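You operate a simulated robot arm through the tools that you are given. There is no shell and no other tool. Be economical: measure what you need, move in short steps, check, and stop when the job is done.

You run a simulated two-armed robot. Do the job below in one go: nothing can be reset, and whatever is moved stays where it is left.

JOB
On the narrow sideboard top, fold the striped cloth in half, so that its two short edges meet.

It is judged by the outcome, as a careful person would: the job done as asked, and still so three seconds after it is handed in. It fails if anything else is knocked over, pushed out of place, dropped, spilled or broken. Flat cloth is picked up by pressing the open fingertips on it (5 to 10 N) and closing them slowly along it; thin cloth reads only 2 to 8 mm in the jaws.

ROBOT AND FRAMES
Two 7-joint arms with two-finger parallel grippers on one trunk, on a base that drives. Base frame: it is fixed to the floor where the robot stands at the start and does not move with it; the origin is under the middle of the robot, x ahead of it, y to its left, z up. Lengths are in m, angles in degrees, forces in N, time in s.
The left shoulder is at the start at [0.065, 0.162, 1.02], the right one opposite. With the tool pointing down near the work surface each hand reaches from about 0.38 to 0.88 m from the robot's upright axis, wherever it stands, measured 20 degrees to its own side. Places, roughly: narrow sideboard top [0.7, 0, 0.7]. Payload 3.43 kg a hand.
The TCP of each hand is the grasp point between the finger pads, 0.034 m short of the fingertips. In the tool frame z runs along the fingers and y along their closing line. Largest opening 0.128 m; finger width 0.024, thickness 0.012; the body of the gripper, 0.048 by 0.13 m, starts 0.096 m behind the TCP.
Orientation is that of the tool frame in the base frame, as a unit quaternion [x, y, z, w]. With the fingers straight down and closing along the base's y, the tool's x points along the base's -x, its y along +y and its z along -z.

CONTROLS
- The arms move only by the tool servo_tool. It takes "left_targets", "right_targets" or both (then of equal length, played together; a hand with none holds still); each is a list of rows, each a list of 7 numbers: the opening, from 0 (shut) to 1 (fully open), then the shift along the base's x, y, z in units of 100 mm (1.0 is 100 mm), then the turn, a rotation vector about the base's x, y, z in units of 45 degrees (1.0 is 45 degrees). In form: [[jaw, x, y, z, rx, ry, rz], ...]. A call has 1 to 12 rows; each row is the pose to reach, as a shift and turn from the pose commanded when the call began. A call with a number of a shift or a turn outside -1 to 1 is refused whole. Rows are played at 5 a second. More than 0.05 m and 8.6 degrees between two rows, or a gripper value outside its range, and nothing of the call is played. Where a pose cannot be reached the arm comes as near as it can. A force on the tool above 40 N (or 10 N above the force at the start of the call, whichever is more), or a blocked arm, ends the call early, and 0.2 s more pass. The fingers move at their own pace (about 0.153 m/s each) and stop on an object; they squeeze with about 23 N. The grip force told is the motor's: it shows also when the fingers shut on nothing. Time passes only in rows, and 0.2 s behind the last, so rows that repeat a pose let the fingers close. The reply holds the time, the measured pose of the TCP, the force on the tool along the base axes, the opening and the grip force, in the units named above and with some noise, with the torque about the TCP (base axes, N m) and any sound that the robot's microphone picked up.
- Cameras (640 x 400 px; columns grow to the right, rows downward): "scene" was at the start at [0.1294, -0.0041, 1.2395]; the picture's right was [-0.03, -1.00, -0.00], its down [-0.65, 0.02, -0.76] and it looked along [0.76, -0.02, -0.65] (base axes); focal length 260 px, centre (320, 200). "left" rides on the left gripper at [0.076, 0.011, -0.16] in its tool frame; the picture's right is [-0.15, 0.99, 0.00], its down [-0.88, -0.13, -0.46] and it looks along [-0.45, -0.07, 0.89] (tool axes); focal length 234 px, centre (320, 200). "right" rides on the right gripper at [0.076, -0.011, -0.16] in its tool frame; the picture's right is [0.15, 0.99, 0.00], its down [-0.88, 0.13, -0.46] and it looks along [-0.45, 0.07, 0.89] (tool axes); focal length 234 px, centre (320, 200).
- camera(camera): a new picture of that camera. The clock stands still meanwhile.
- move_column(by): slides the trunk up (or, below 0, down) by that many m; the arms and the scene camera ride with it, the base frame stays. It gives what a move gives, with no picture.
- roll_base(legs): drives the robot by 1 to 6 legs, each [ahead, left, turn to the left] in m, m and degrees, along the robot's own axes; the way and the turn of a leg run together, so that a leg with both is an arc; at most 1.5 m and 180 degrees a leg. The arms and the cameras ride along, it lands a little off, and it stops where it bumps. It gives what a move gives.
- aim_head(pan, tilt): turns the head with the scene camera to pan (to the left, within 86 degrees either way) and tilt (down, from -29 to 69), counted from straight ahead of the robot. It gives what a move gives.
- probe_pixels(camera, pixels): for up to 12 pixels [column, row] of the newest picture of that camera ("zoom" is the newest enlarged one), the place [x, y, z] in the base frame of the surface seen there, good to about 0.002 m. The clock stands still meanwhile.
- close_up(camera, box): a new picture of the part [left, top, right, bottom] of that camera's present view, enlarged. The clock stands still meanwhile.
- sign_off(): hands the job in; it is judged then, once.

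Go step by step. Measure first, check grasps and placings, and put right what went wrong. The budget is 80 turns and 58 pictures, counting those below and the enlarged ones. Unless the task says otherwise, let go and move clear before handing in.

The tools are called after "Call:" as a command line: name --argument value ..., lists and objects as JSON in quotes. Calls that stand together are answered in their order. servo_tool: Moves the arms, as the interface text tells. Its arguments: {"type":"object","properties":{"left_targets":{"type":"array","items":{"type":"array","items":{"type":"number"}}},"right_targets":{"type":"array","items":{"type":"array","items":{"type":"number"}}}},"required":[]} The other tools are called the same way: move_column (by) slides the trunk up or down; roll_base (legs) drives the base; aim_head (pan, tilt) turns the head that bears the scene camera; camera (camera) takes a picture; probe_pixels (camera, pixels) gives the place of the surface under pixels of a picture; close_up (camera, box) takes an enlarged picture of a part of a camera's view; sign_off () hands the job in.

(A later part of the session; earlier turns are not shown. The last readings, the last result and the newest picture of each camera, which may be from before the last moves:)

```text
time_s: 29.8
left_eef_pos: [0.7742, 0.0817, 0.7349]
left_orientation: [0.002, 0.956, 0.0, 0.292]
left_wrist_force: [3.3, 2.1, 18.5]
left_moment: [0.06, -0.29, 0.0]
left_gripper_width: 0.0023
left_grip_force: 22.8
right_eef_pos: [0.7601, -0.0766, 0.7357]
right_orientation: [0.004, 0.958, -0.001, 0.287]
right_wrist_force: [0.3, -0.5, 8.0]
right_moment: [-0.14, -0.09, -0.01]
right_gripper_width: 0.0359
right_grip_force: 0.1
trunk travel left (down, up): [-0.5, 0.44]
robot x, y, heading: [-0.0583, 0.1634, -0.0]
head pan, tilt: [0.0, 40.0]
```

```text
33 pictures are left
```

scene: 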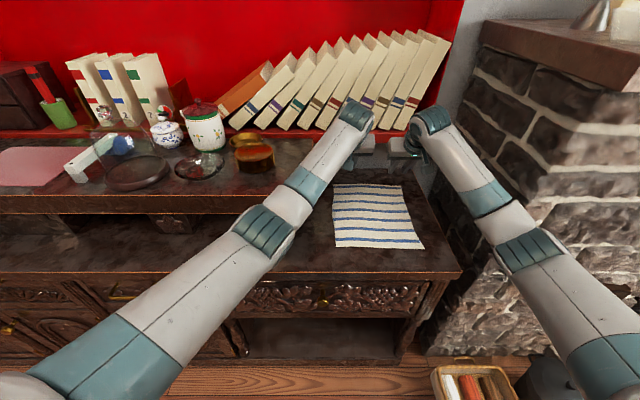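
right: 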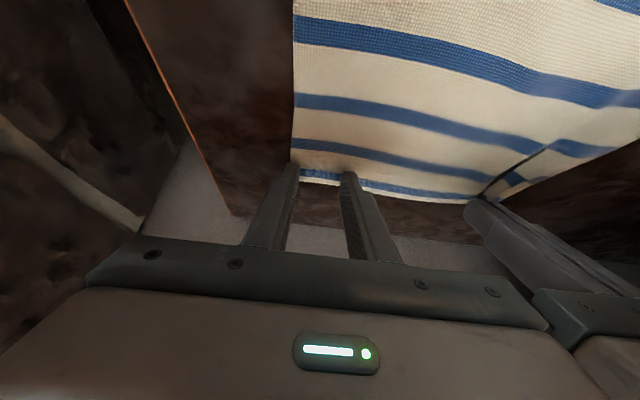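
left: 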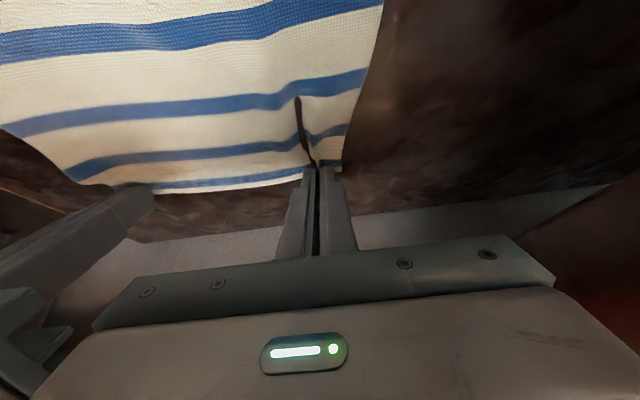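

The right hand's outer finger sits at the cloth's side edge (pixel 292,165), so it has no cloth under it. I lift, shift 13 mm inward, and press again.

Call:
servo_tool --right_targets '[[0.28, 0, 0, 0.1, 0, 0, 0], [0.28, 0, 0.13, 0.1, 0, 0, 0], [0.28, 0, 0.13, 0.03, 0, 0, 0], [0.28, 0, 0.13, -0.01, 0, 0, 0], [0.28, 0, 0.13, -0.02, 0, 0, 0]]'

Call:
servo_tool --right_targets '[[0.24, 0, 0, 0, 0, 0, 0], [0.2, 0, 0, 0, 0, 0, 0], [0.16, 0, 0, 0, 0, 0, 0], [0.12, 0, 0, 0, 0, 0, 0], [0.08, 0, 0, 0, 0, 0, 0], [0.04, 0, 0, 0, 0, 0, 0], [0, 0, 0, 0, 0, 0, 0], [0, 0, 0, 0, 0, 0, 0]]'

Call:
camera --camera "right"

```text
time_s: 31.0
left_eef_pos: [0.7743, 0.0822, 0.7366]
left_orientation: [0.002, 0.956, 0.0, 0.293]
left_wrist_force: [4.7, 1.8, 16.5]
left_moment: [0.06, -0.27, 0.02]
left_gripper_width: 0.002
left_grip_force: 23.3
right_eef_pos: [0.758, -0.0621, 0.7355]
right_orientation: [0.003, 0.958, 0.001, 0.288]
right_wrist_force: [-3.0, 1.0, 13.0]
right_moment: [-0.19, -0.02, -0.04]
right_gripper_width: 0.0361
right_grip_force: 0.6
trunk travel left (down, up): [-0.5, 0.44]
robot x, y, heading: [-0.062, 0.1626, -0.2]
head pan, tilt: [0.0, 40.0]
```

```text
time_s: 32.8
left_eef_pos: [0.7737, 0.0811, 0.7357]
left_orientation: [0.002, 0.957, 0.0, 0.291]
left_wrist_force: [-0.1, -6.1, 7.0]
left_moment: [-0.19, -0.17, -0.03]
left_gripper_width: 0.0022
left_grip_force: 23.8
right_eef_pos: [0.7568, -0.0623, 0.7361]
right_orientation: [0.003, 0.958, 0.001, 0.288]
right_wrist_force: [1.9, 3.5, 27.4]
right_moment: [0.08, -0.28, 0.1]
right_gripper_width: 0.0025
right_grip_force: 22.8
trunk travel left (down, up): [-0.5, 0.44]
robot x, y, heading: [-0.0584, 0.1633, 0.1]
head pan, tilt: [0.0, 40.0]
```

```text
32 pictures are left
```

right: 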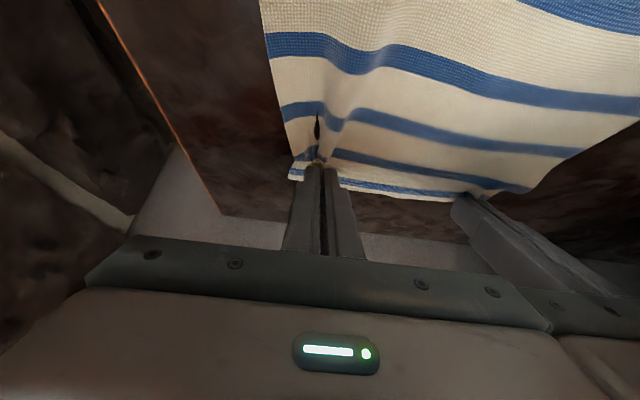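

Both hands now hold the far edge (2.2 and 2.5 mm). I lift in the first quarter of the fold arc and check.

Call:
servo_tool --right_targets '[[0, 0, 0, 0.12, 0, 0, 0], [0, -0.05, 0, 0.3, 0, -0.05, 0], [0, -0.12, 0, 0.5, 0, -0.1, 0], [0, -0.25, 0, 0.7, 0, -0.15, 0], [0, -0.42, 0, 0.85, 0, -0.2, 0]]' --left_targets '[[0, 0, 0, 0.12, 0, 0, 0], [0, -0.05, 0, 0.3, 0, -0.05, 0], [0, -0.12, 0, 0.5, 0, -0.1, 0], [0, -0.25, 0, 0.7, 0, -0.15, 0], [0, -0.42, 0, 0.85, 0, -0.2, 0]]'

Call:
camera --camera "scene"

```text
time_s: 34.0
left_eef_pos: [0.7363, 0.0818, 0.8168]
left_orientation: [0.002, 0.931, 0.001, 0.365]
left_wrist_force: [0.0, -7.5, 0.4]
left_moment: [-0.27, 0.01, -0.12]
left_gripper_width: 0.0021
left_grip_force: 23.0
right_eef_pos: [0.7164, -0.0644, 0.8166]
right_orientation: [0.004, 0.933, 0.0, 0.359]
right_wrist_force: [0.7, 7.5, 0.6]
right_moment: [0.25, 0.01, 0.17]
right_gripper_width: 0.0022
right_grip_force: 22.9
trunk travel left (down, up): [-0.5, 0.44]
robot x, y, heading: [-0.061, 0.1622, 0.1]
head pan, tilt: [0.0, 40.0]
```

```text
31 pictures are left
```

scene: 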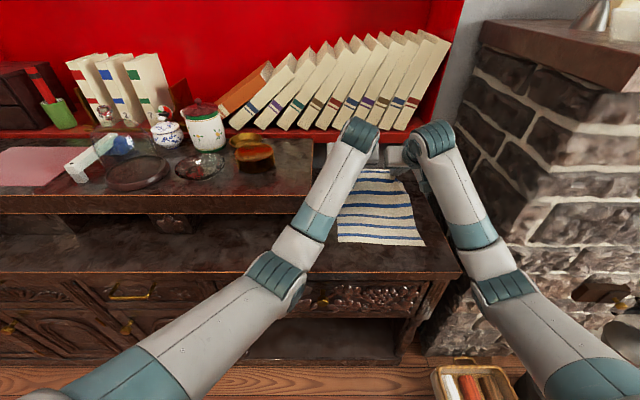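

Cloth is lifted by both hands, with 7.5 N of sideways tension between them; I ease them 4 mm toward each other and carry on over the top of the arc.

Call:
servo_tool --right_targets '[[0, -0.15, 0.03, 0.1, 0, -0.05, 0], [0, -0.35, 0.04, 0.17, 0, -0.1, 0], [0, -0.55, 0.04, 0.2, 0, -0.15, 0], [0, -0.75, 0.04, 0.18, 0, -0.2, 0]]' --left_targets '[[0, -0.15, -0.03, 0.1, 0, -0.05, 0], [0, -0.35, -0.04, 0.17, 0, -0.1, 0], [0, -0.55, -0.04, 0.2, 0, -0.15, 0], [0, -0.75, -0.04, 0.18, 0, -0.2, 0]]'

Call:
camera --camera "scene"

```text
time_s: 35.0
left_eef_pos: [0.6749, 0.1015, 0.8509]
left_orientation: [-0.006, 0.892, 0.015, 0.452]
left_wrist_force: [-6.2, -29.8, -2.8]
left_moment: [-0.88, 0.21, -0.57]
left_gripper_width: 0.0035
left_grip_force: 22.8
right_eef_pos: [0.643, -0.0585, 0.834]
right_orientation: [0.001, 0.902, 0.003, 0.431]
right_wrist_force: [5.6, 29.6, 2.4]
right_moment: [0.9, -0.19, 0.68]
right_gripper_width: 0.0059
right_grip_force: 22.7
trunk travel left (down, up): [-0.5, 0.44]
robot x, y, heading: [-0.055, 0.1642, -0.2]
head pan, tilt: [0.0, 40.0]
```

```text
30 pictures are left
```

scene: 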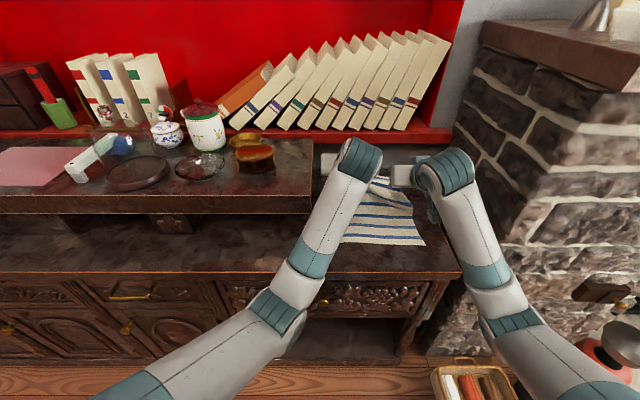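

The left hand was pushed 2 cm outward of its command and the tension rose to 30 N, with the cloth slipping (3.5, 5.9 mm). I look closely at the left forearm and between the hands before moving on.

Call:
close_up --camera "scene" --box '[230, 120, 490, 320]'

Call:
camera --camera "left"

Call:
probe_pixels --camera "scene" --pixels '[[315, 235], [300, 275], [275, 290], [240, 330], [313, 205], [340, 180], [325, 205], [330, 160], [350, 160], [440, 165], [405, 175], [475, 250]]'

```text
2.00 times, centred on (360, 220) of scene
```

zoom: 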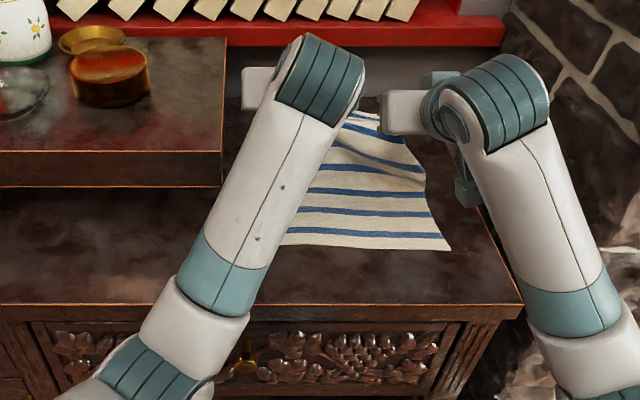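

```text
28 pictures are left
```

left: 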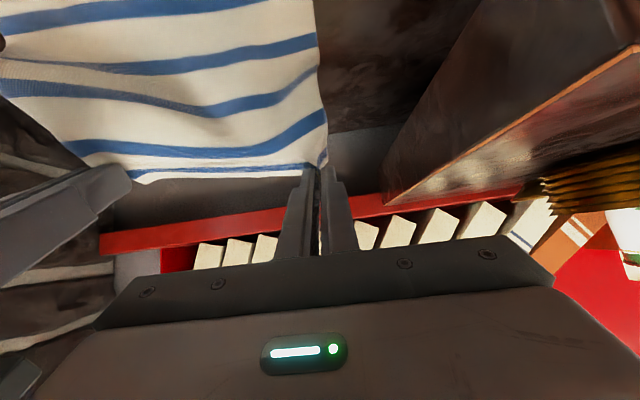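

```text
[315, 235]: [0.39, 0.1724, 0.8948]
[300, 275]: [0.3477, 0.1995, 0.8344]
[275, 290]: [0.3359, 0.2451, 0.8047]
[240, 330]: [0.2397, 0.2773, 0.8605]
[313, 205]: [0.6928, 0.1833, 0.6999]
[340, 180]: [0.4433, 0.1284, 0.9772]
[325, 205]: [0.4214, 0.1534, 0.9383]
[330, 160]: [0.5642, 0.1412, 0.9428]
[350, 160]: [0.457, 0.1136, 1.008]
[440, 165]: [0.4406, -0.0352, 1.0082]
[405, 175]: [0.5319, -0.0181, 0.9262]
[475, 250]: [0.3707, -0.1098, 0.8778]
```

Nothing is visibly touching; the hands are separate. I relieve the tension by moving the right hand 15 mm left while holding the left, and see whether the left hand settles.

Call:
servo_tool --right_targets '[[0, 0, 0.08, 0, 0, 0, 0], [0, 0, 0.15, 0, 0, 0, 0]]' --left_targets '[[0, 0, 0, 0, 0, 0, 0], [0, 0, 0, 0, 0, 0, 0]]'

```text
time_s: 35.8
left_eef_pos: [0.6757, 0.1032, 0.8456]
left_orientation: [-0.006, 0.892, 0.02, 0.451]
left_wrist_force: [-2.1, -13.6, -1.3]
left_moment: [-0.46, 0.12, -0.29]
left_gripper_width: 0.0022
left_grip_force: 23.3
right_eef_pos: [0.6434, -0.0436, 0.8342]
right_orientation: [0.002, 0.902, 0.002, 0.432]
right_wrist_force: [2.5, 14.5, 0.2]
right_moment: [0.41, -0.07, 0.39]
right_gripper_width: 0.0026
right_grip_force: 23.2
trunk travel left (down, up): [-0.5, 0.44]
robot x, y, heading: [-0.0616, 0.1602, 0.2]
head pan, tilt: [0.0, 40.0]
stopped in row 2 (left hand): the arm was blocked; the commanded pose is now the measured one
```

The left arm is blocked near its own limits (its elbow is low near the sideboard front), so I'll carry out the rest of the fold by driving the base back and lowering the trunk with the arms held.

Call:
move_column --by -0.02

Call:
roll_base --legs '[[-0.06, 0, 0]]'

Call:
camera --camera "scene"

```text
time_s: 36.5
left_eef_pos: [0.6752, 0.1074, 0.8254]
left_orientation: [-0.008, 0.893, 0.021, 0.45]
left_wrist_force: [-4.3, -17.3, -0.9]
left_moment: [-0.53, 0.16, -0.33]
left_gripper_width: 0.0022
left_grip_force: 22.7
right_eef_pos: [0.6429, -0.0457, 0.8142]
right_orientation: [0.003, 0.902, 0.001, 0.431]
right_wrist_force: [2.5, 18.0, 1.4]
right_moment: [0.5, -0.11, 0.44]
right_gripper_width: 0.0029
right_grip_force: 23.5
trunk travel left (down, up): [-0.48, 0.46]
robot x, y, heading: [-0.0604, 0.161, 0.1]
head pan, tilt: [0.0, 40.0]
```

```text
time_s: 37.4
left_eef_pos: [0.6158, 0.1064, 0.8261]
left_orientation: [-0.007, 0.892, 0.021, 0.451]
left_wrist_force: [-4.6, -18.2, -1.1]
left_moment: [-0.59, 0.12, -0.36]
left_gripper_width: 0.0024
left_grip_force: 22.8
right_eef_pos: [0.5815, -0.0472, 0.8146]
right_orientation: [0.003, 0.902, 0.001, 0.431]
right_wrist_force: [2.7, 18.4, 1.0]
right_moment: [0.55, -0.09, 0.43]
right_gripper_width: 0.0031
right_grip_force: 23.0
trunk travel left (down, up): [-0.48, 0.46]
robot x, y, heading: [-0.1206, 0.1608, -0.1]
head pan, tilt: [0.0, 40.0]
```

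```text
27 pictures are left
```

scene: 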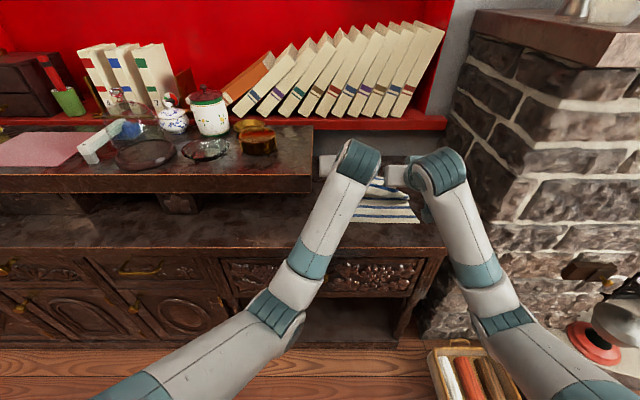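

Fold is progressing. Now I try a small arm correction: left hand 2.5 cm right and 1.5 cm nearer, right hand back to its line, to relax tension.

Call:
servo_tool --right_targets '[[0, 0, -0.03, -0.05, 0, 0, 0], [0, 0, -0.08, -0.1, 0, 0, 0], [0, 0, -0.13, -0.15, 0, 0, 0]]' --left_targets '[[0, -0.05, -0.1, -0.05, 0, 0, -0.02], [0, -0.1, -0.2, -0.12, 0, 0, -0.04], [0, -0.15, -0.28, -0.25, 0, 0, -0.05]]'

Call:
camera --camera "left"

```text
time_s: 38.4
left_eef_pos: [0.6268, 0.131, 0.8041]
left_orientation: [-0.005, 0.884, 0.055, 0.465]
left_wrist_force: [0.5, -0.4, 0.2]
left_moment: [0.01, -0.04, 0.02]
left_gripper_width: 0.0017
left_grip_force: 22.8
right_eef_pos: [0.5832, -0.0609, 0.7976]
right_orientation: [0.005, 0.903, -0.001, 0.429]
right_wrist_force: [1.0, 0.0, -0.6]
right_moment: [-0.01, -0.01, -0.03]
right_gripper_width: 0.0003
right_grip_force: 23.3
trunk travel left (down, up): [-0.48, 0.46]
robot x, y, heading: [-0.1195, 0.1668, -0.1]
head pan, tilt: [0.0, 40.0]
stopped in row 3 (left hand): the arm was blocked; the commanded pose is now the measured one
```

```text
26 pictures are left
```

left: 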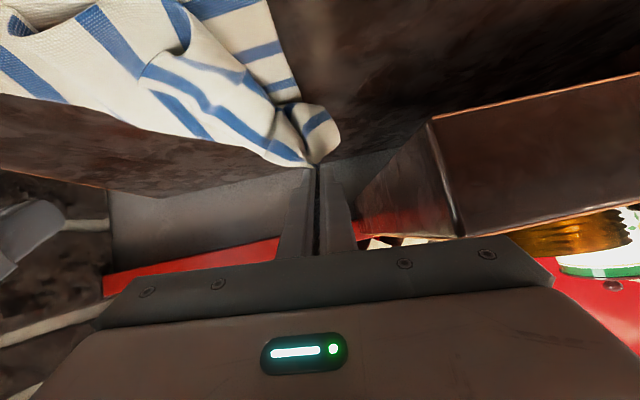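

The left arm cannot reach that far inward from this base place and drifted out; the right hand lost the cloth. I look at the state.

Call:
close_up --camera "scene" --box '[280, 100, 480, 260]'

Call:
camera --camera "right"

```text
2.50 times, centred on (380, 180) of scene
```

zoom: 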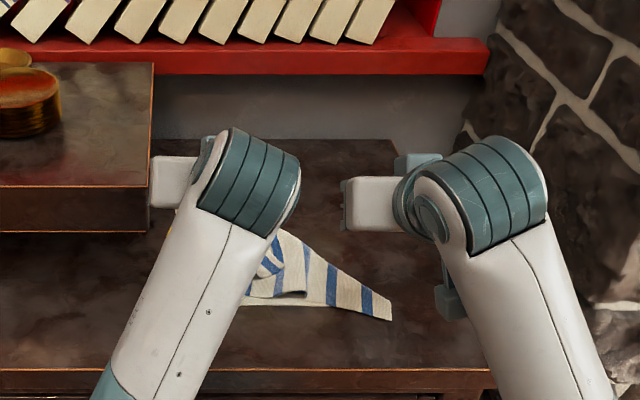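

```text
24 pictures are left
```

right: 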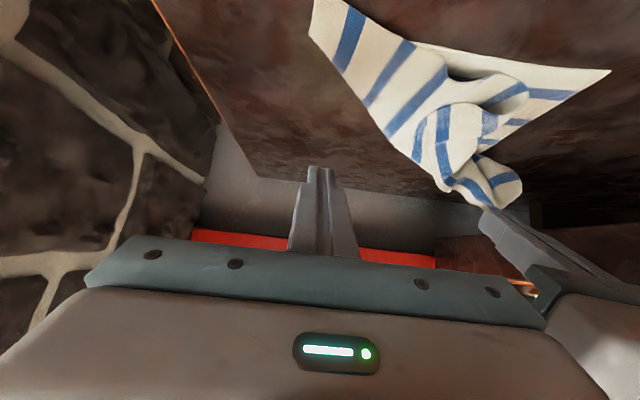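

The cloth is bunched, held by the left hand at its far-left corner. I raise the trunk and drive forward again, so the left arm can extend and lay that corner back to its original place; then I'll redo the fold purely by base and trunk motion with the arms in their good extended posture.

Call:
move_column --by 0.1

Call:
roll_base --legs '[[0.06, 0, 0]]'

Call:
servo_tool --left_targets '[[0, 0.15, -0.05, 0, 0, 0.08, 0.04], [0, 0.3, -0.1, 0, 0, 0.16, 0.08], [0, 0.5, -0.2, 0, 0, 0.24, 0.1], [0, 0.7, -0.25, 0, 0, 0.32, 0.13], [0, 0.9, -0.25, 0, 0, 0.37, 0.13]]' --right_targets '[[0, 0, -0.05, 0.1, 0, 0.08, 0], [0, 0.1, -0.1, 0.1, 0, 0.15, 0], [0, 0.2, -0.15, 0.1, 0, 0.22, 0], [0, 0.3, -0.2, 0.1, 0, 0.28, 0], [0, 0.4, -0.25, 0.1, 0, 0.28, 0]]'

Call:
camera --camera "scene"

```text
time_s: 39.8
left_eef_pos: [0.6248, 0.1288, 0.9018]
left_orientation: [-0.004, 0.885, 0.054, 0.463]
left_wrist_force: [0.4, -0.8, -1.4]
left_moment: [0.0, 0.03, 0.0]
left_gripper_width: 0.0017
left_grip_force: 23.4
right_eef_pos: [0.5843, -0.0606, 0.8981]
right_orientation: [0.005, 0.903, -0.002, 0.43]
right_wrist_force: [-0.4, -0.1, 0.5]
right_moment: [0.04, 0.01, -0.02]
right_gripper_width: 0.0
right_grip_force: 23.0
trunk travel left (down, up): [-0.58, 0.36]
robot x, y, heading: [-0.1181, 0.1653, 0.0]
head pan, tilt: [0.0, 40.0]
```

```text
time_s: 40.7
left_eef_pos: [0.6858, 0.13, 0.9014]
left_orientation: [-0.004, 0.885, 0.055, 0.463]
left_wrist_force: [0.0, -0.2, 0.1]
left_moment: [-0.02, 0.02, 0.02]
left_gripper_width: 0.0017
left_grip_force: 23.1
right_eef_pos: [0.6442, -0.0629, 0.8974]
right_orientation: [0.007, 0.903, -0.003, 0.429]
right_wrist_force: [-0.5, 0.3, -1.3]
right_moment: [-0.02, 0.0, -0.03]
right_gripper_width: 0.0001
right_grip_force: 23.6
trunk travel left (down, up): [-0.58, 0.36]
robot x, y, heading: [-0.0604, 0.164, 0.1]
head pan, tilt: [0.0, 40.0]
```

```text
time_s: 41.9
left_eef_pos: [0.773, 0.1032, 0.9033]
left_orientation: [-0.041, 0.941, 0.078, 0.327]
left_wrist_force: [1.0, -0.2, 0.6]
left_moment: [-0.01, -0.02, 0.02]
left_gripper_width: 0.0018
left_grip_force: 23.6
right_eef_pos: [0.6827, -0.0874, 0.9069]
right_orientation: [0.005, 0.945, -0.002, 0.328]
right_wrist_force: [0.3, 0.3, 0.9]
right_moment: [0.01, 0.01, 0.0]
right_gripper_width: 0.0
right_grip_force: 23.1
trunk travel left (down, up): [-0.58, 0.36]
robot x, y, heading: [-0.0583, 0.1629, 0.1]
head pan, tilt: [0.0, 40.0]
```

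```text
23 pictures are left
```

scene: 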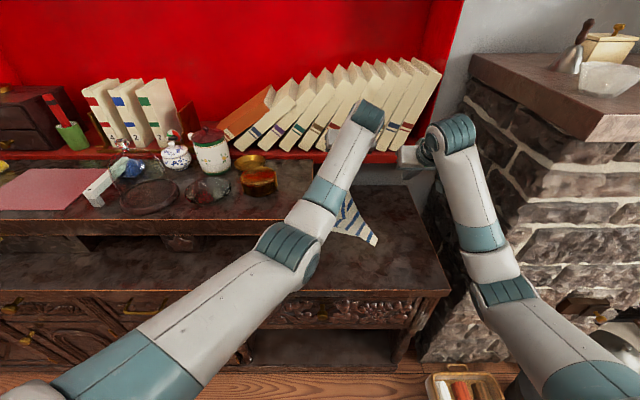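

The left hand has the corner up near its old place. I check the cloth from the right and left wrist cameras.

Call:
camera --camera "right"

Call:
camera --camera "left"

```text
22 pictures are left
```

right: 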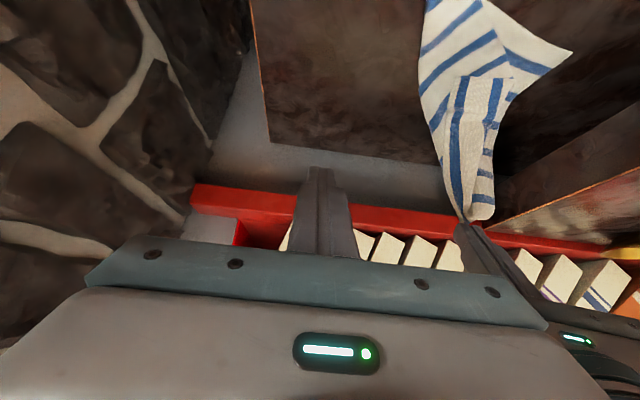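

```text
21 pictures are left
```

left: 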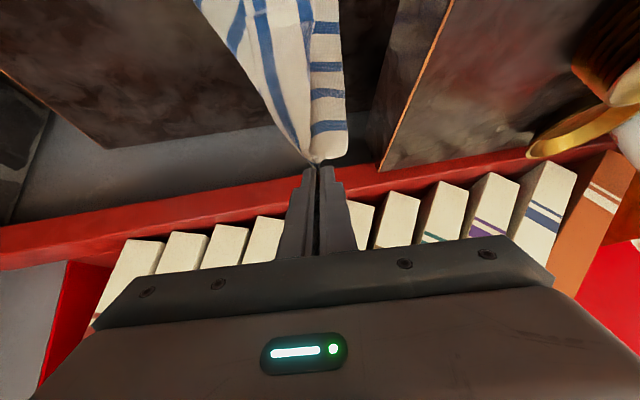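

I probe the hanging cloth to know which corners lie where.

Call:
probe_pixels --camera "right" --pixels '[[570, 52], [430, 5], [420, 80], [440, 150], [465, 90], [500, 60], [490, 10], [465, 215], [480, 150], [520, 70]]'

Call:
close_up --camera "right" --box '[380, 0, 600, 230]'

```text
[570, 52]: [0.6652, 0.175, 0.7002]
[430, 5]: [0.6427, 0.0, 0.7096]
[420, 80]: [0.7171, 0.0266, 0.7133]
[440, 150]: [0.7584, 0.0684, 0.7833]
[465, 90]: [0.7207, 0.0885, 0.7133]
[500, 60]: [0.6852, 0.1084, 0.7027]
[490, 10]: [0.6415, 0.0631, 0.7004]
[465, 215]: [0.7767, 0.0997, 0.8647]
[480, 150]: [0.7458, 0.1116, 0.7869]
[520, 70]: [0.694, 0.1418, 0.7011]
```

```text
1.74 times, centred on (490, 115) of right
```

zoom: 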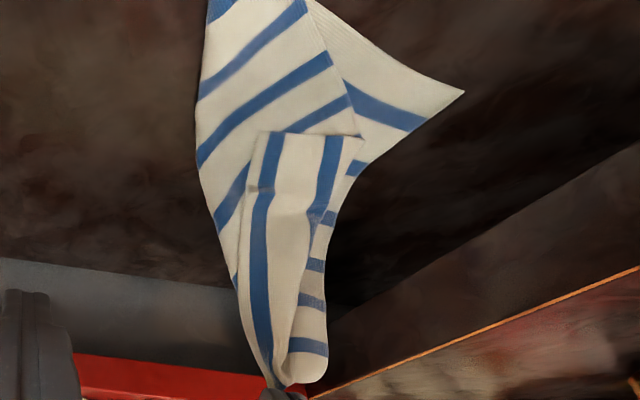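

The held corner is the far-left one; near-left is at (0.665,0.175), and the far-right corner hangs as a face-up flap ending near zoom (255,133). I lower the left hand to the table at the original corner place (straightening its tilt), then will pull the far-right corner out with the right hand.

Call:
move_column --by -0.08

Call:
servo_tool --left_targets '[[0, 0.05, 0, -0.2, -0.05, 0, -0.05], [0, 0.08, 0, -0.4, -0.1, 0, -0.1], [0, 0.1, 0, -0.6, -0.15, 0, -0.16], [0, 0.1, 0, -0.76, -0.15, 0, -0.16]]' --right_targets '[[0, 0, 0, 0, 0, 0, 0], [0, 0, 0, 0, 0, 0, 0], [0, 0, 0, 0, 0, 0, 0], [0, 0, 0, 0, 0, 0, 0]]'

Call:
camera --camera "right"

```text
time_s: 43.1
left_eef_pos: [0.7736, 0.1054, 0.8229]
left_orientation: [-0.041, 0.941, 0.079, 0.327]
left_wrist_force: [0.3, -0.8, 0.0]
left_moment: [0.01, 0.0, 0.04]
left_gripper_width: 0.0017
left_grip_force: 23.0
right_eef_pos: [0.6832, -0.0867, 0.8278]
right_orientation: [0.006, 0.944, -0.003, 0.329]
right_wrist_force: [0.7, 0.2, 0.4]
right_moment: [-0.01, -0.02, -0.04]
right_gripper_width: 0.0002
right_grip_force: 22.9
trunk travel left (down, up): [-0.5, 0.44]
robot x, y, heading: [-0.0568, 0.1637, 0.1]
head pan, tilt: [0.0, 40.0]
```

```text
time_s: 44.1
left_eef_pos: [0.7856, 0.1053, 0.7467]
left_orientation: [-0.001, 0.944, 0.002, 0.329]
left_wrist_force: [-0.1, 0.1, 0.9]
left_moment: [0.03, 0.02, 0.03]
left_gripper_width: 0.0015
left_grip_force: 23.0
right_eef_pos: [0.6818, -0.0872, 0.8281]
right_orientation: [0.006, 0.945, -0.003, 0.328]
right_wrist_force: [0.1, -0.1, -0.1]
right_moment: [-0.03, 0.01, 0.0]
right_gripper_width: 0.0
right_grip_force: 22.7
trunk travel left (down, up): [-0.5, 0.44]
robot x, y, heading: [-0.0574, 0.1644, 0.2]
head pan, tilt: [0.0, 40.0]
```

```text
19 pictures are left
```

right: 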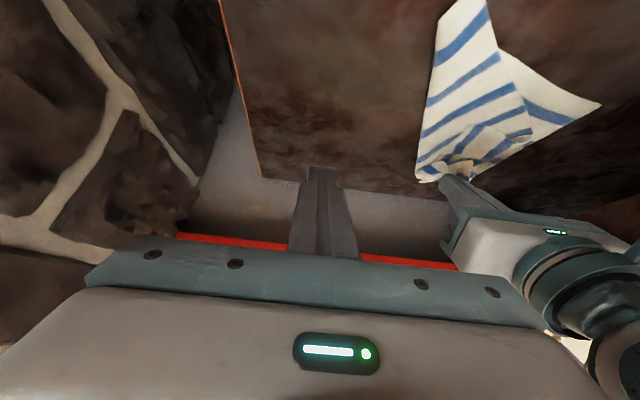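

The corner is down but the flap is bunched beside the left hand; I take an enlarged view there.

Call:
close_up --camera "right" --box '[380, 0, 620, 200]'

Call:
probe_pixels --camera "right" --pixels '[[418, 178], [428, 90], [440, 5], [598, 103], [440, 165], [460, 150], [480, 128], [500, 60], [485, 5]]'

```text
2.00 times, centred on (500, 100) of right
```

zoom: 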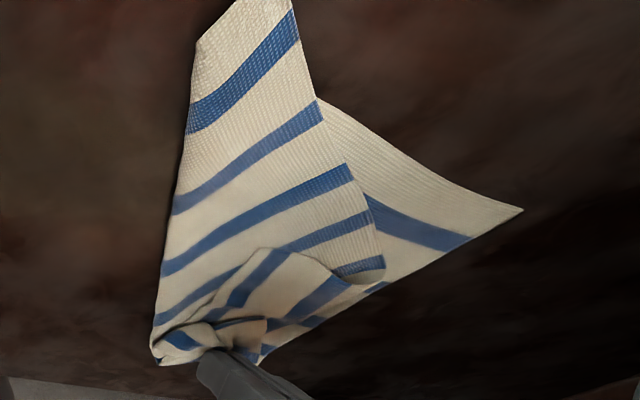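

```text
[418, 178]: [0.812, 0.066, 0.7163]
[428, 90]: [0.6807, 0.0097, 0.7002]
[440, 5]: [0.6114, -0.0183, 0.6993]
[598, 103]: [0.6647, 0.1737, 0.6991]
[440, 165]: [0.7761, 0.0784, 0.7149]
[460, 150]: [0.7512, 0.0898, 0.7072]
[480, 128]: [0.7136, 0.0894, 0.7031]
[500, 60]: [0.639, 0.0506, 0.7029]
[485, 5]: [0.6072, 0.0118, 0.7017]
```

The right half has folded over the left: near-right corner at (0.607,0.012), far-right corner near right-camera pixel (532,137). I release with the left hand and move it up and out to the left so the right hand can unfold that half.

Call:
servo_tool --left_targets '[[0.15, 0, 0, 0, 0, 0, 0], [0.15, 0, 0, 0.2, 0, 0, 0], [0.15, -0.1, 0, 0.45, 0, 0, 0], [0.15, -0.3, 0, 0.7, 0, 0, 0], [0.15, -0.5, 0.1, 0.95, 0, 0, 0], [0.15, -0.7, 0.3, 1.0, 0, 0, 0], [0.15, -0.9, 0.5, 1.0, 0, 0, 0]]'

Call:
servo_tool --left_targets '[[0.15, -0.2, 0.2, 0.2, 0, 0, 0], [0.15, -0.4, 0.4, 0.4, 0, 0, 0], [0.15, -0.6, 0.7, 0.6, 0, 0, 0], [0.15, -0.8, 1.0, 0.7, 0, 0, 0]]'

Call:
camera --camera "scene"

Call:
probe_pixels --camera "right" --pixels '[[530, 136], [525, 120], [515, 105], [500, 75], [520, 135]]'

```text
time_s: 45.7
left_eef_pos: [0.7015, 0.1667, 0.8597]
left_orientation: [-0.008, 0.94, 0.012, 0.34]
left_wrist_force: [10.7, -10.5, 1.5]
left_moment: [-0.2, -0.32, -0.55]
left_gripper_width: 0.0132
left_grip_force: 0.1
right_eef_pos: [0.6831, -0.0903, 0.8269]
right_orientation: [0.007, 0.944, -0.002, 0.328]
right_wrist_force: [-0.5, -0.8, -0.5]
right_moment: [0.03, -0.04, 0.0]
right_gripper_width: 0.0
right_grip_force: 22.8
trunk travel left (down, up): [-0.5, 0.44]
robot x, y, heading: [-0.0618, 0.163, -0.1]
head pan, tilt: [0.0, 40.0]
```

```text
time_s: 46.1
left_eef_pos: [0.6908, 0.1707, 0.867]
left_orientation: [0.0, 0.942, 0.008, 0.336]
left_wrist_force: [7.5, -25.1, -16.5]
left_moment: [-0.93, 0.09, -0.61]
left_gripper_width: 0.0049
left_grip_force: 0.1
right_eef_pos: [0.6826, -0.0938, 0.8249]
right_orientation: [0.009, 0.945, -0.002, 0.327]
right_wrist_force: [0.7, -0.9, 0.4]
right_moment: [0.01, 0.02, 0.02]
right_gripper_width: 0.0
right_grip_force: 22.5
trunk travel left (down, up): [-0.5, 0.44]
robot x, y, heading: [-0.0596, 0.1652, -0.3]
head pan, tilt: [0.0, 40.0]
stopped in row 1 (left hand): the force on the tool passed its limit at 53 N (the readings are from after the stop); the commanded pose is now the measured one
```

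```text
17 pictures are left
```

scene: 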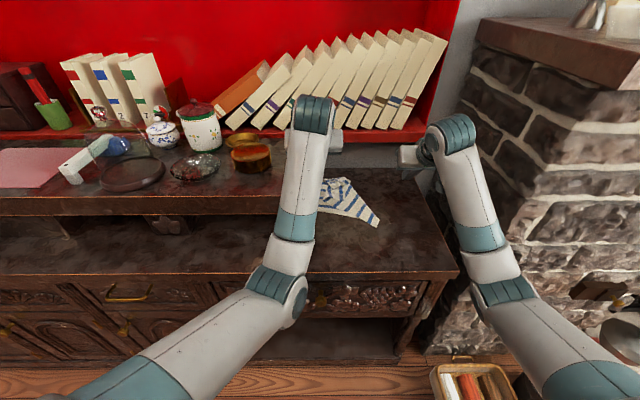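

```text
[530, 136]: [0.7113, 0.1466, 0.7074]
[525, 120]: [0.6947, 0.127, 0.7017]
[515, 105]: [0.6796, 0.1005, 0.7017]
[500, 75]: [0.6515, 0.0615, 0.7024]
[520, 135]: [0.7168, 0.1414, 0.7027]
```

The left fingers ran against the box's side (tips still below its top). I move the left hand back away from it, raise well above, then out.

Call:
servo_tool --left_targets '[[0.05, 0, -0.2, 0, 0, 0, 0], [0.05, 0, -0.35, 0.1, 0, 0, 0], [0.05, 0, -0.35, 0.4, 0, 0, 0], [0.05, 0, -0.35, 0.7, 0, 0, 0], [0.05, 0, -0.35, 1.0, 0, 0, 0]]'

Call:
servo_tool --left_targets '[[0.05, -0.2, 0.2, 0, 0, 0, 0], [0.05, -0.4, 0.4, 0, 0, 0, 0], [0.05, -0.6, 0.65, 0, 0, 0, 0], [0.05, -0.8, 0.9, 0, 0, 0, 0]]'

Call:
camera --camera "scene"

Call:
probe_pixels --camera "scene" --pixels '[[380, 222], [345, 182], [325, 185], [340, 212], [312, 190], [305, 150], [205, 110], [250, 150], [370, 210]]'

```text
time_s: 47.3
left_eef_pos: [0.6859, 0.1428, 0.9696]
left_orientation: [-0.004, 0.941, 0.006, 0.337]
left_wrist_force: [0.5, 0.2, -0.7]
left_moment: [0.02, 0.01, -0.01]
left_gripper_width: 0.0064
left_grip_force: 0.1
right_eef_pos: [0.6822, -0.0885, 0.8275]
right_orientation: [0.007, 0.945, -0.003, 0.328]
right_wrist_force: [-0.4, 0.0, 0.5]
right_moment: [0.01, -0.01, 0.0]
right_gripper_width: 0.0001
right_grip_force: 22.9
trunk travel left (down, up): [-0.5, 0.44]
robot x, y, heading: [-0.059, 0.1633, 0.0]
head pan, tilt: [0.0, 40.0]
```

```text
time_s: 48.3
left_eef_pos: [0.6735, 0.2359, 0.9396]
left_orientation: [-0.01, 0.938, 0.013, 0.347]
left_wrist_force: [0.0, -0.7, 0.6]
left_moment: [0.02, 0.02, 0.01]
left_gripper_width: 0.0066
left_grip_force: 0.0
left hand out of reach, approached as far as the arm can: row 1, 2, 3, 4
right_eef_pos: [0.6836, -0.0904, 0.8289]
right_orientation: [0.008, 0.945, -0.004, 0.328]
right_wrist_force: [-0.2, -0.5, -0.7]
right_moment: [0.01, -0.03, -0.04]
right_gripper_width: 0.0
right_grip_force: 23.1
trunk travel left (down, up): [-0.5, 0.44]
robot x, y, heading: [-0.0623, 0.163, 0.0]
head pan, tilt: [0.0, 40.0]
```

```text
16 pictures are left
```

scene: 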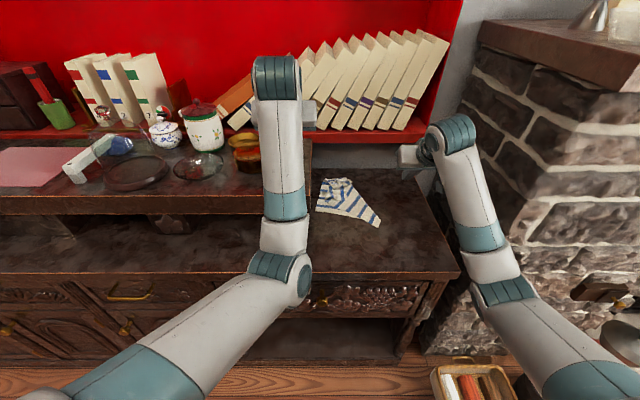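

```text
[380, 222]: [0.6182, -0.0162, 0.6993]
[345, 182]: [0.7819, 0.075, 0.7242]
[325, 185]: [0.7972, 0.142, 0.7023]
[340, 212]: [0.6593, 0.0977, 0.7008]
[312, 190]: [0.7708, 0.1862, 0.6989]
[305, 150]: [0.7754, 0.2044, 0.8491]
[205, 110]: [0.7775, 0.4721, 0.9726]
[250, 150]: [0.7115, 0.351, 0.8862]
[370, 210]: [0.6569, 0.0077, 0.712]
```

The left hand is out of the way and the objects look untouched. I enlarge the cloth.

Call:
close_up --camera "scene" --box '[300, 160, 400, 240]'

```text
5.00 times, centred on (350, 200) of scene
```

zoom: 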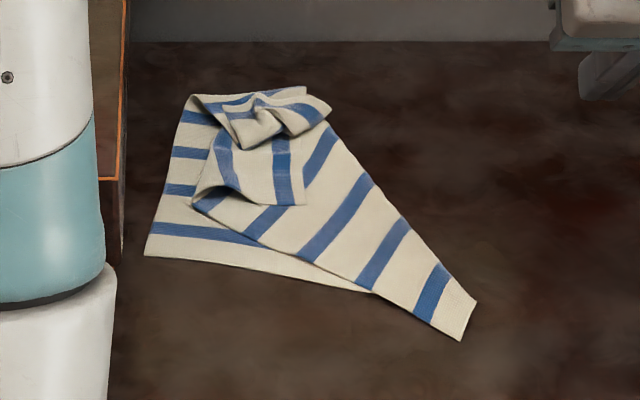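

Now it is clear: near-right corner at zoom (460,340), near-left at (147,255), with the right strip flipped over. New plan: pull the near-right corner out with the right hand, then take the near-left with the left, lift so the cloth hangs straight from its short edge, and lay it down folded using trunk and base. I measure the corners and back the base off.

Call:
probe_pixels --camera "zoom" --pixels '[[460, 336], [472, 302], [435, 315], [150, 252], [365, 288], [300, 200], [325, 108], [300, 92]]'

Call:
roll_base --legs '[[-0.1, -0.03, 0]]'

```text
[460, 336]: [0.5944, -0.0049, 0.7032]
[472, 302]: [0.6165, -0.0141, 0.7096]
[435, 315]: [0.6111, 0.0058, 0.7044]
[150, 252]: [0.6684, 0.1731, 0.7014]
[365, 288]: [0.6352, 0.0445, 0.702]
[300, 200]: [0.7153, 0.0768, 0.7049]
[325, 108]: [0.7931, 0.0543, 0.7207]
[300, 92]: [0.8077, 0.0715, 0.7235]
```

```text
time_s: 49.4
left_eef_pos: [0.5709, 0.2049, 0.9362]
left_orientation: [-0.009, 0.938, 0.016, 0.345]
left_wrist_force: [-0.7, -0.4, 1.0]
left_moment: [0.05, -0.01, 0.01]
left_gripper_width: 0.0064
left_grip_force: 0.1
right_eef_pos: [0.5807, -0.1208, 0.8285]
right_orientation: [0.008, 0.944, -0.004, 0.329]
right_wrist_force: [-0.3, 0.8, 0.4]
right_moment: [-0.01, 0.01, 0.0]
right_gripper_width: 0.0
right_grip_force: 23.1
trunk travel left (down, up): [-0.5, 0.44]
robot x, y, heading: [-0.1633, 0.1376, -0.4]
head pan, tilt: [0.0, 40.0]
```

I bring the right hand over the near-right corner strip (contact aim 0.617, 0.006) with a small opening.

Call:
servo_tool --right_targets '[[0.12, 0.05, 0.2, 0, 0, 0, 0], [0.12, 0.1, 0.4, 0, 0, 0, 0], [0.12, 0.2, 0.65, 0, 0, 0, 0], [0.12, 0.24, 0.9, 0, 0, 0, 0]]'

Call:
servo_tool --right_targets '[[0.12, 0, 0.2, -0.1, 0, 0, 0], [0.12, 0, 0.37, -0.3, 0, 0, 0], [0.12, 0, 0.37, -0.55, 0, 0, 0], [0.12, 0, 0.37, -0.8, 0, 0, 0]]'

Call:
camera --camera "right"

```text
time_s: 50.4
left_eef_pos: [0.5724, 0.2075, 0.9358]
left_orientation: [-0.009, 0.939, 0.015, 0.344]
left_wrist_force: [0.3, 1.3, 0.3]
left_moment: [-0.03, 0.01, 0.01]
left_gripper_width: 0.0063
left_grip_force: 0.2
right_eef_pos: [0.606, -0.0304, 0.8263]
right_orientation: [0.007, 0.945, -0.004, 0.328]
right_wrist_force: [0.8, 1.1, 0.1]
right_moment: [0.02, -0.03, -0.01]
right_gripper_width: 0.0154
right_grip_force: 0.1
trunk travel left (down, up): [-0.5, 0.44]
robot x, y, heading: [-0.1593, 0.135, -0.5]
head pan, tilt: [0.0, 40.0]
```

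```text
time_s: 51.4
left_eef_pos: [0.5732, 0.2077, 0.9359]
left_orientation: [-0.008, 0.939, 0.016, 0.344]
left_wrist_force: [-0.1, 0.1, -0.2]
left_moment: [-0.01, -0.03, 0.02]
left_gripper_width: 0.0064
left_grip_force: 0.2
right_eef_pos: [0.606, 0.0062, 0.7484]
right_orientation: [0.008, 0.944, -0.004, 0.329]
right_wrist_force: [0.0, -0.2, -1.1]
right_moment: [-0.04, 0.01, 0.02]
right_gripper_width: 0.0154
right_grip_force: 0.0
trunk travel left (down, up): [-0.5, 0.44]
robot x, y, heading: [-0.1591, 0.1311, -0.2]
head pan, tilt: [0.0, 40.0]
```

```text
14 pictures are left
```

right: 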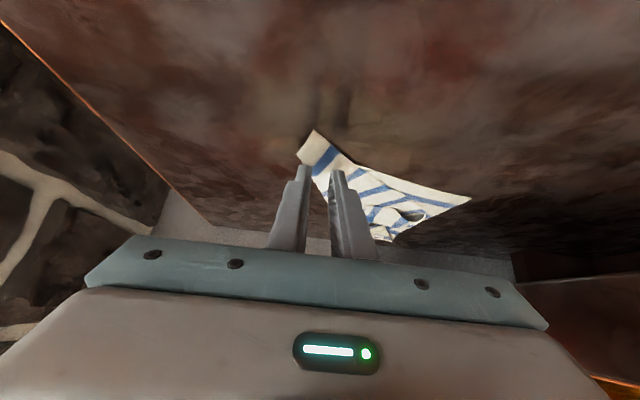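

The fingertips are just over the strip behind the corner (pixel 312,135). I press down and close slowly.

Call:
servo_tool --right_targets '[[0.13, -0.04, 0, -0.07, 0, 0, 0], [0.13, -0.04, 0, -0.12, 0, 0, 0], [0.13, -0.04, 0, -0.15, 0, 0, 0], [0.1, -0.04, 0, -0.15, 0, 0, 0], [0.07, -0.04, 0, -0.15, 0, 0, 0], [0.04, -0.04, 0, -0.15, 0, 0, 0], [0, -0.04, 0, -0.15, 0, 0, 0], [0, -0.04, 0, -0.15, 0, 0, 0]]'

```text
time_s: 53.2
left_eef_pos: [0.572, 0.209, 0.9365]
left_orientation: [-0.008, 0.939, 0.015, 0.345]
left_wrist_force: [0.0, 0.7, -0.1]
left_moment: [-0.02, -0.01, 0.0]
left_gripper_width: 0.0065
left_grip_force: 0.0
right_eef_pos: [0.6006, 0.0069, 0.7355]
right_orientation: [0.008, 0.944, -0.004, 0.329]
right_wrist_force: [2.1, -0.8, 14.0]
right_moment: [-0.02, -0.24, 0.02]
right_gripper_width: 0.0017
right_grip_force: 23.3
trunk travel left (down, up): [-0.5, 0.44]
robot x, y, heading: [-0.162, 0.1346, -0.2]
head pan, tilt: [0.0, 40.0]
```

It reads 1.7 mm, so cloth is held. I lift and carry the corner right and nearer, unrolling the flipped strip.

Call:
servo_tool --right_targets '[[0, 0, 0, 0.15, 0, 0, 0], [0, 0, -0.1, 0.35, 0, 0, 0], [0, -0.1, -0.3, 0.5, 0, 0, 0], [0, -0.2, -0.5, 0.5, 0, 0, 0], [0, -0.3, -0.7, 0.5, 0, 0, 0], [0, -0.4, -0.85, 0.5, 0, 0, 0], [0, -0.45, -1.0, 0.4, 0, 0, 0]]'

Call:
close_up --camera "scene" --box '[260, 120, 460, 260]'

```text
time_s: 54.8
left_eef_pos: [0.5735, 0.2061, 0.9347]
left_orientation: [-0.009, 0.939, 0.015, 0.344]
left_wrist_force: [0.3, -0.2, -0.1]
left_moment: [-0.01, 0.0, -0.01]
left_gripper_width: 0.0065
left_grip_force: 0.1
right_eef_pos: [0.5563, -0.0937, 0.7718]
right_orientation: [0.008, 0.944, -0.004, 0.329]
right_wrist_force: [0.0, 0.8, 1.0]
right_moment: [0.03, -0.02, 0.01]
right_gripper_width: 0.002
right_grip_force: 22.9
trunk travel left (down, up): [-0.5, 0.44]
robot x, y, heading: [-0.16, 0.1319, -0.2]
head pan, tilt: [0.0, 40.0]
```

```text
2.86 times, centred on (360, 190) of scene
```

zoom: 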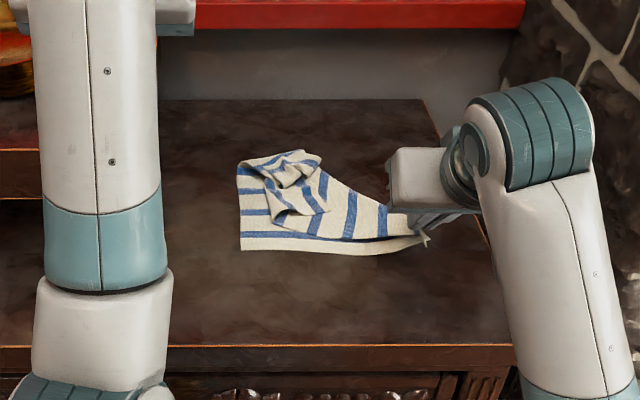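

The near edge is now nearly straight from zoom (240,250) to the right hand. I measure the near-left corner for the left grasp.

Call:
probe_pixels --camera "zoom" --pixels '[[244, 247], [262, 235], [280, 247], [330, 250], [244, 225], [390, 248]]'

```text
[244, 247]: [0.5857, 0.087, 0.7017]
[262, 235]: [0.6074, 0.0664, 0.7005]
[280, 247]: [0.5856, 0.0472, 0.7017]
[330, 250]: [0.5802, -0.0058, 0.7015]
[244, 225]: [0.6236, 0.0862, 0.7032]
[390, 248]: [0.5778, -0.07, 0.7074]
```

The near-left corner is at (0.585,0.088), but from here the left arm would be too far inward. I move the right hand 6 cm forward and left, then roll the base back and right by the same, which restores the cloth and gives both arms a comfortable posture.

Call:
servo_tool --right_targets '[[0, 0.2, 0.2, 0, 0, 0, 0], [0, 0.4, 0.4, 0, 0, 0, 0], [0, 0.6, 0.6, 0, 0, 0, 0]]'

Call:
roll_base --legs '[[-0.07, -0.075, 0.2]]'

Call:
close_up --camera "scene" --box '[220, 100, 460, 250]'

```text
time_s: 55.6
left_eef_pos: [0.5728, 0.2082, 0.9348]
left_orientation: [-0.009, 0.938, 0.015, 0.345]
left_wrist_force: [-0.7, 0.4, -0.2]
left_moment: [-0.04, 0.01, -0.01]
left_gripper_width: 0.0065
left_grip_force: 0.1
right_eef_pos: [0.6172, -0.0326, 0.7709]
right_orientation: [0.006, 0.944, -0.002, 0.329]
right_wrist_force: [1.2, 0.0, -0.1]
right_moment: [0.01, 0.01, -0.04]
right_gripper_width: 0.0016
right_grip_force: 23.1
trunk travel left (down, up): [-0.5, 0.44]
robot x, y, heading: [-0.1579, 0.1303, -0.1]
head pan, tilt: [0.0, 40.0]
```

```text
time_s: 56.8
left_eef_pos: [0.5018, 0.1343, 0.9365]
left_orientation: [-0.01, 0.938, 0.016, 0.345]
left_wrist_force: [0.5, -0.2, 0.6]
left_moment: [0.01, 0.02, 0.03]
left_gripper_width: 0.0063
left_grip_force: 0.1
right_eef_pos: [0.5486, -0.106, 0.7726]
right_orientation: [0.005, 0.944, -0.002, 0.329]
right_wrist_force: [-1.0, -0.3, -0.4]
right_moment: [0.02, 0.0, 0.02]
right_gripper_width: 0.002
right_grip_force: 23.1
trunk travel left (down, up): [-0.5, 0.44]
robot x, y, heading: [-0.2303, 0.0597, -0.2]
head pan, tilt: [0.0, 40.0]
```

```text
2.67 times, centred on (340, 175) of scene
```

zoom: 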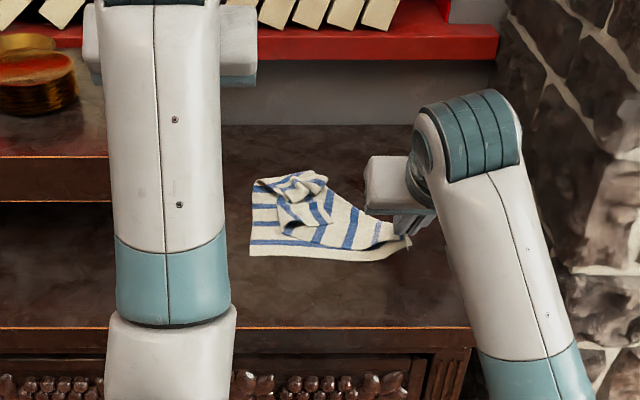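

Cloth kept its shape. I probe the near-left corner again.

Call:
probe_pixels --camera "zoom" --pixels '[[253, 252], [275, 252], [300, 255], [253, 235], [340, 258]]'

```text
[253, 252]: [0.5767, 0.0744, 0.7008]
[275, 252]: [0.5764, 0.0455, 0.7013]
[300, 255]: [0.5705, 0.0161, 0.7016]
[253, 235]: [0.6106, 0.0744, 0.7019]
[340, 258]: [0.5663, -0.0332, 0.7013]
```

Corner at about (0.573,0.077). I bring the left hand above it.

Call:
servo_tool --left_targets '[[0.23, 0.2, -0.25, -0.15, 0, 0, -0.01], [0.23, 0.4, -0.5, -0.35, -0.01, 0, -0.02], [0.23, 0.6, -0.75, -0.6, -0.02, 0, -0.03], [0.23, 0.69, -0.87, -0.85, -0.03, 0, -0.035], [0.23, 0.69, -0.87, -1.0, -0.03, 0, -0.035]]'

Call:
servo_tool --left_targets '[[0.23, 0, 0, -0.3, 0, 0, 0], [0.23, 0, 0, -0.6, 0, 0, 0], [0.23, 0, 0, -0.85, 0, 0, 0]]'

Call:
camera --camera "left"

```text
time_s: 58.2
left_eef_pos: [0.585, 0.0726, 0.8486]
left_orientation: [-0.014, 0.934, 0.011, 0.357]
left_wrist_force: [-0.6, 0.2, 0.2]
left_moment: [-0.04, 0.0, 0.0]
left_gripper_width: 0.0296
left_grip_force: 0.0
right_eef_pos: [0.5488, -0.1051, 0.771]
right_orientation: [0.006, 0.945, -0.003, 0.327]
right_wrist_force: [0.2, -0.8, 0.2]
right_moment: [0.04, 0.0, 0.0]
right_gripper_width: 0.0017
right_grip_force: 22.8
trunk travel left (down, up): [-0.5, 0.44]
robot x, y, heading: [-0.2274, 0.0595, 0.2]
head pan, tilt: [0.0, 40.0]
stopped in row 5 (left hand): the arm was blocked; the commanded pose is now the measured one
```

```text
time_s: 59.2
left_eef_pos: [0.5967, 0.0939, 0.7771]
left_orientation: [-0.023, 0.93, 0.023, 0.367]
left_wrist_force: [-0.2, 0.4, 0.0]
left_moment: [0.01, -0.01, -0.01]
left_gripper_width: 0.0296
left_grip_force: 0.1
right_eef_pos: [0.5481, -0.1047, 0.771]
right_orientation: [0.005, 0.945, -0.003, 0.328]
right_wrist_force: [0.1, 0.6, 0.2]
right_moment: [0.01, 0.07, -0.01]
right_gripper_width: 0.0018
right_grip_force: 22.9
trunk travel left (down, up): [-0.5, 0.44]
robot x, y, heading: [-0.2303, 0.0601, -0.0]
head pan, tilt: [0.0, 40.0]
stopped in row 3 (left hand): the arm was blocked; the commanded pose is now the measured one
```

```text
11 pictures are left
```

left: 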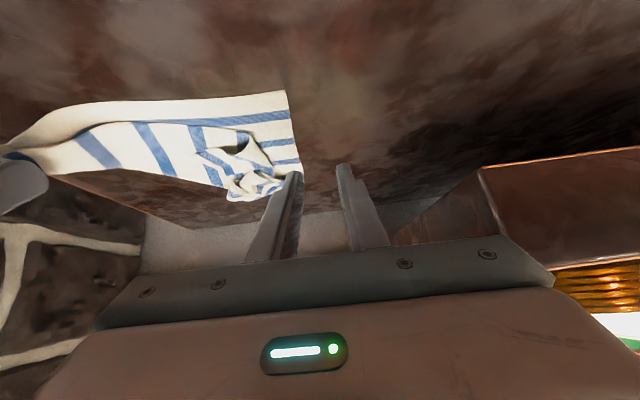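

The left arm drifts outward again whenever driven inward (joint limit), while the right arm tracks well. So I'll place the left hand by base and trunk motion, with the right arm compensating.

Call:
servo_tool --right_targets '[[0, 0.1, 0.2, 0.15, 0, 0, 0], [0, 0.2, 0.35, 0.25, 0, 0, 0], [0, 0.27, 0.5, 0.3, 0, 0, 0]]'

Call:
roll_base --legs '[[-0.027, -0.05, 0]]'

Call:
move_column --by -0.03

Call:
camera --camera "left"

```text
time_s: 60.0
left_eef_pos: [0.5977, 0.0943, 0.7778]
left_orientation: [-0.023, 0.929, 0.023, 0.368]
left_wrist_force: [-0.1, -0.4, -0.5]
left_moment: [-0.03, 0.0, -0.02]
left_gripper_width: 0.0295
left_grip_force: 0.0
right_eef_pos: [0.5755, -0.0537, 0.8014]
right_orientation: [0.005, 0.944, -0.003, 0.329]
right_wrist_force: [0.2, -0.6, 0.5]
right_moment: [0.0, 0.01, 0.0]
right_gripper_width: 0.0019
right_grip_force: 23.5
trunk travel left (down, up): [-0.5, 0.44]
robot x, y, heading: [-0.2306, 0.0553, 0.0]
head pan, tilt: [0.0, 40.0]
```

```text
time_s: 61.0
left_eef_pos: [0.5694, 0.0465, 0.7784]
left_orientation: [-0.024, 0.929, 0.024, 0.368]
left_wrist_force: [0.0, -0.7, 0.5]
left_moment: [0.05, 0.04, 0.0]
left_gripper_width: 0.0292
left_grip_force: 0.1
right_eef_pos: [0.5473, -0.1035, 0.801]
right_orientation: [0.004, 0.944, -0.001, 0.329]
right_wrist_force: [0.2, -0.4, -0.2]
right_moment: [-0.02, 0.0, 0.05]
right_gripper_width: 0.0017
right_grip_force: 22.5
trunk travel left (down, up): [-0.5, 0.44]
robot x, y, heading: [-0.2569, 0.0082, 0.1]
head pan, tilt: [0.0, 40.0]
```

```text
time_s: 61.7
left_eef_pos: [0.5694, 0.0474, 0.7466]
left_orientation: [-0.024, 0.929, 0.024, 0.368]
left_wrist_force: [1.2, 0.5, 0.6]
left_moment: [0.01, 0.0, 0.01]
left_gripper_width: 0.0294
left_grip_force: 0.0
right_eef_pos: [0.5473, -0.1024, 0.7717]
right_orientation: [0.004, 0.945, -0.003, 0.328]
right_wrist_force: [-0.1, 0.1, 0.3]
right_moment: [0.02, 0.0, -0.01]
right_gripper_width: 0.0018
right_grip_force: 22.7
trunk travel left (down, up): [-0.47, 0.47]
robot x, y, heading: [-0.2612, 0.0128, 0.2]
head pan, tilt: [0.0, 40.0]
```

```text
10 pictures are left
```

left: 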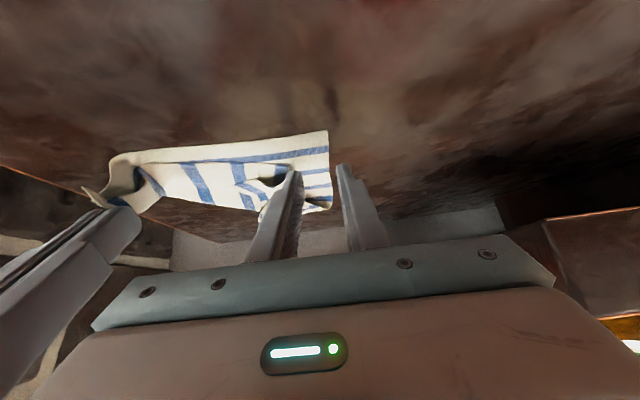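

The outer left finger looks just off the cloth's side (edge at pixel 329). I probe the corner.

Call:
probe_pixels --camera "left" --pixels '[[326, 134], [328, 165], [290, 140], [220, 148], [325, 205]]'

```text
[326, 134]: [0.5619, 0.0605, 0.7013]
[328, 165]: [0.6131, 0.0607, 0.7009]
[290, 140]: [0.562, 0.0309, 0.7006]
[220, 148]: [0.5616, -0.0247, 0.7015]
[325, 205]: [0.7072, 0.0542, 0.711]
```

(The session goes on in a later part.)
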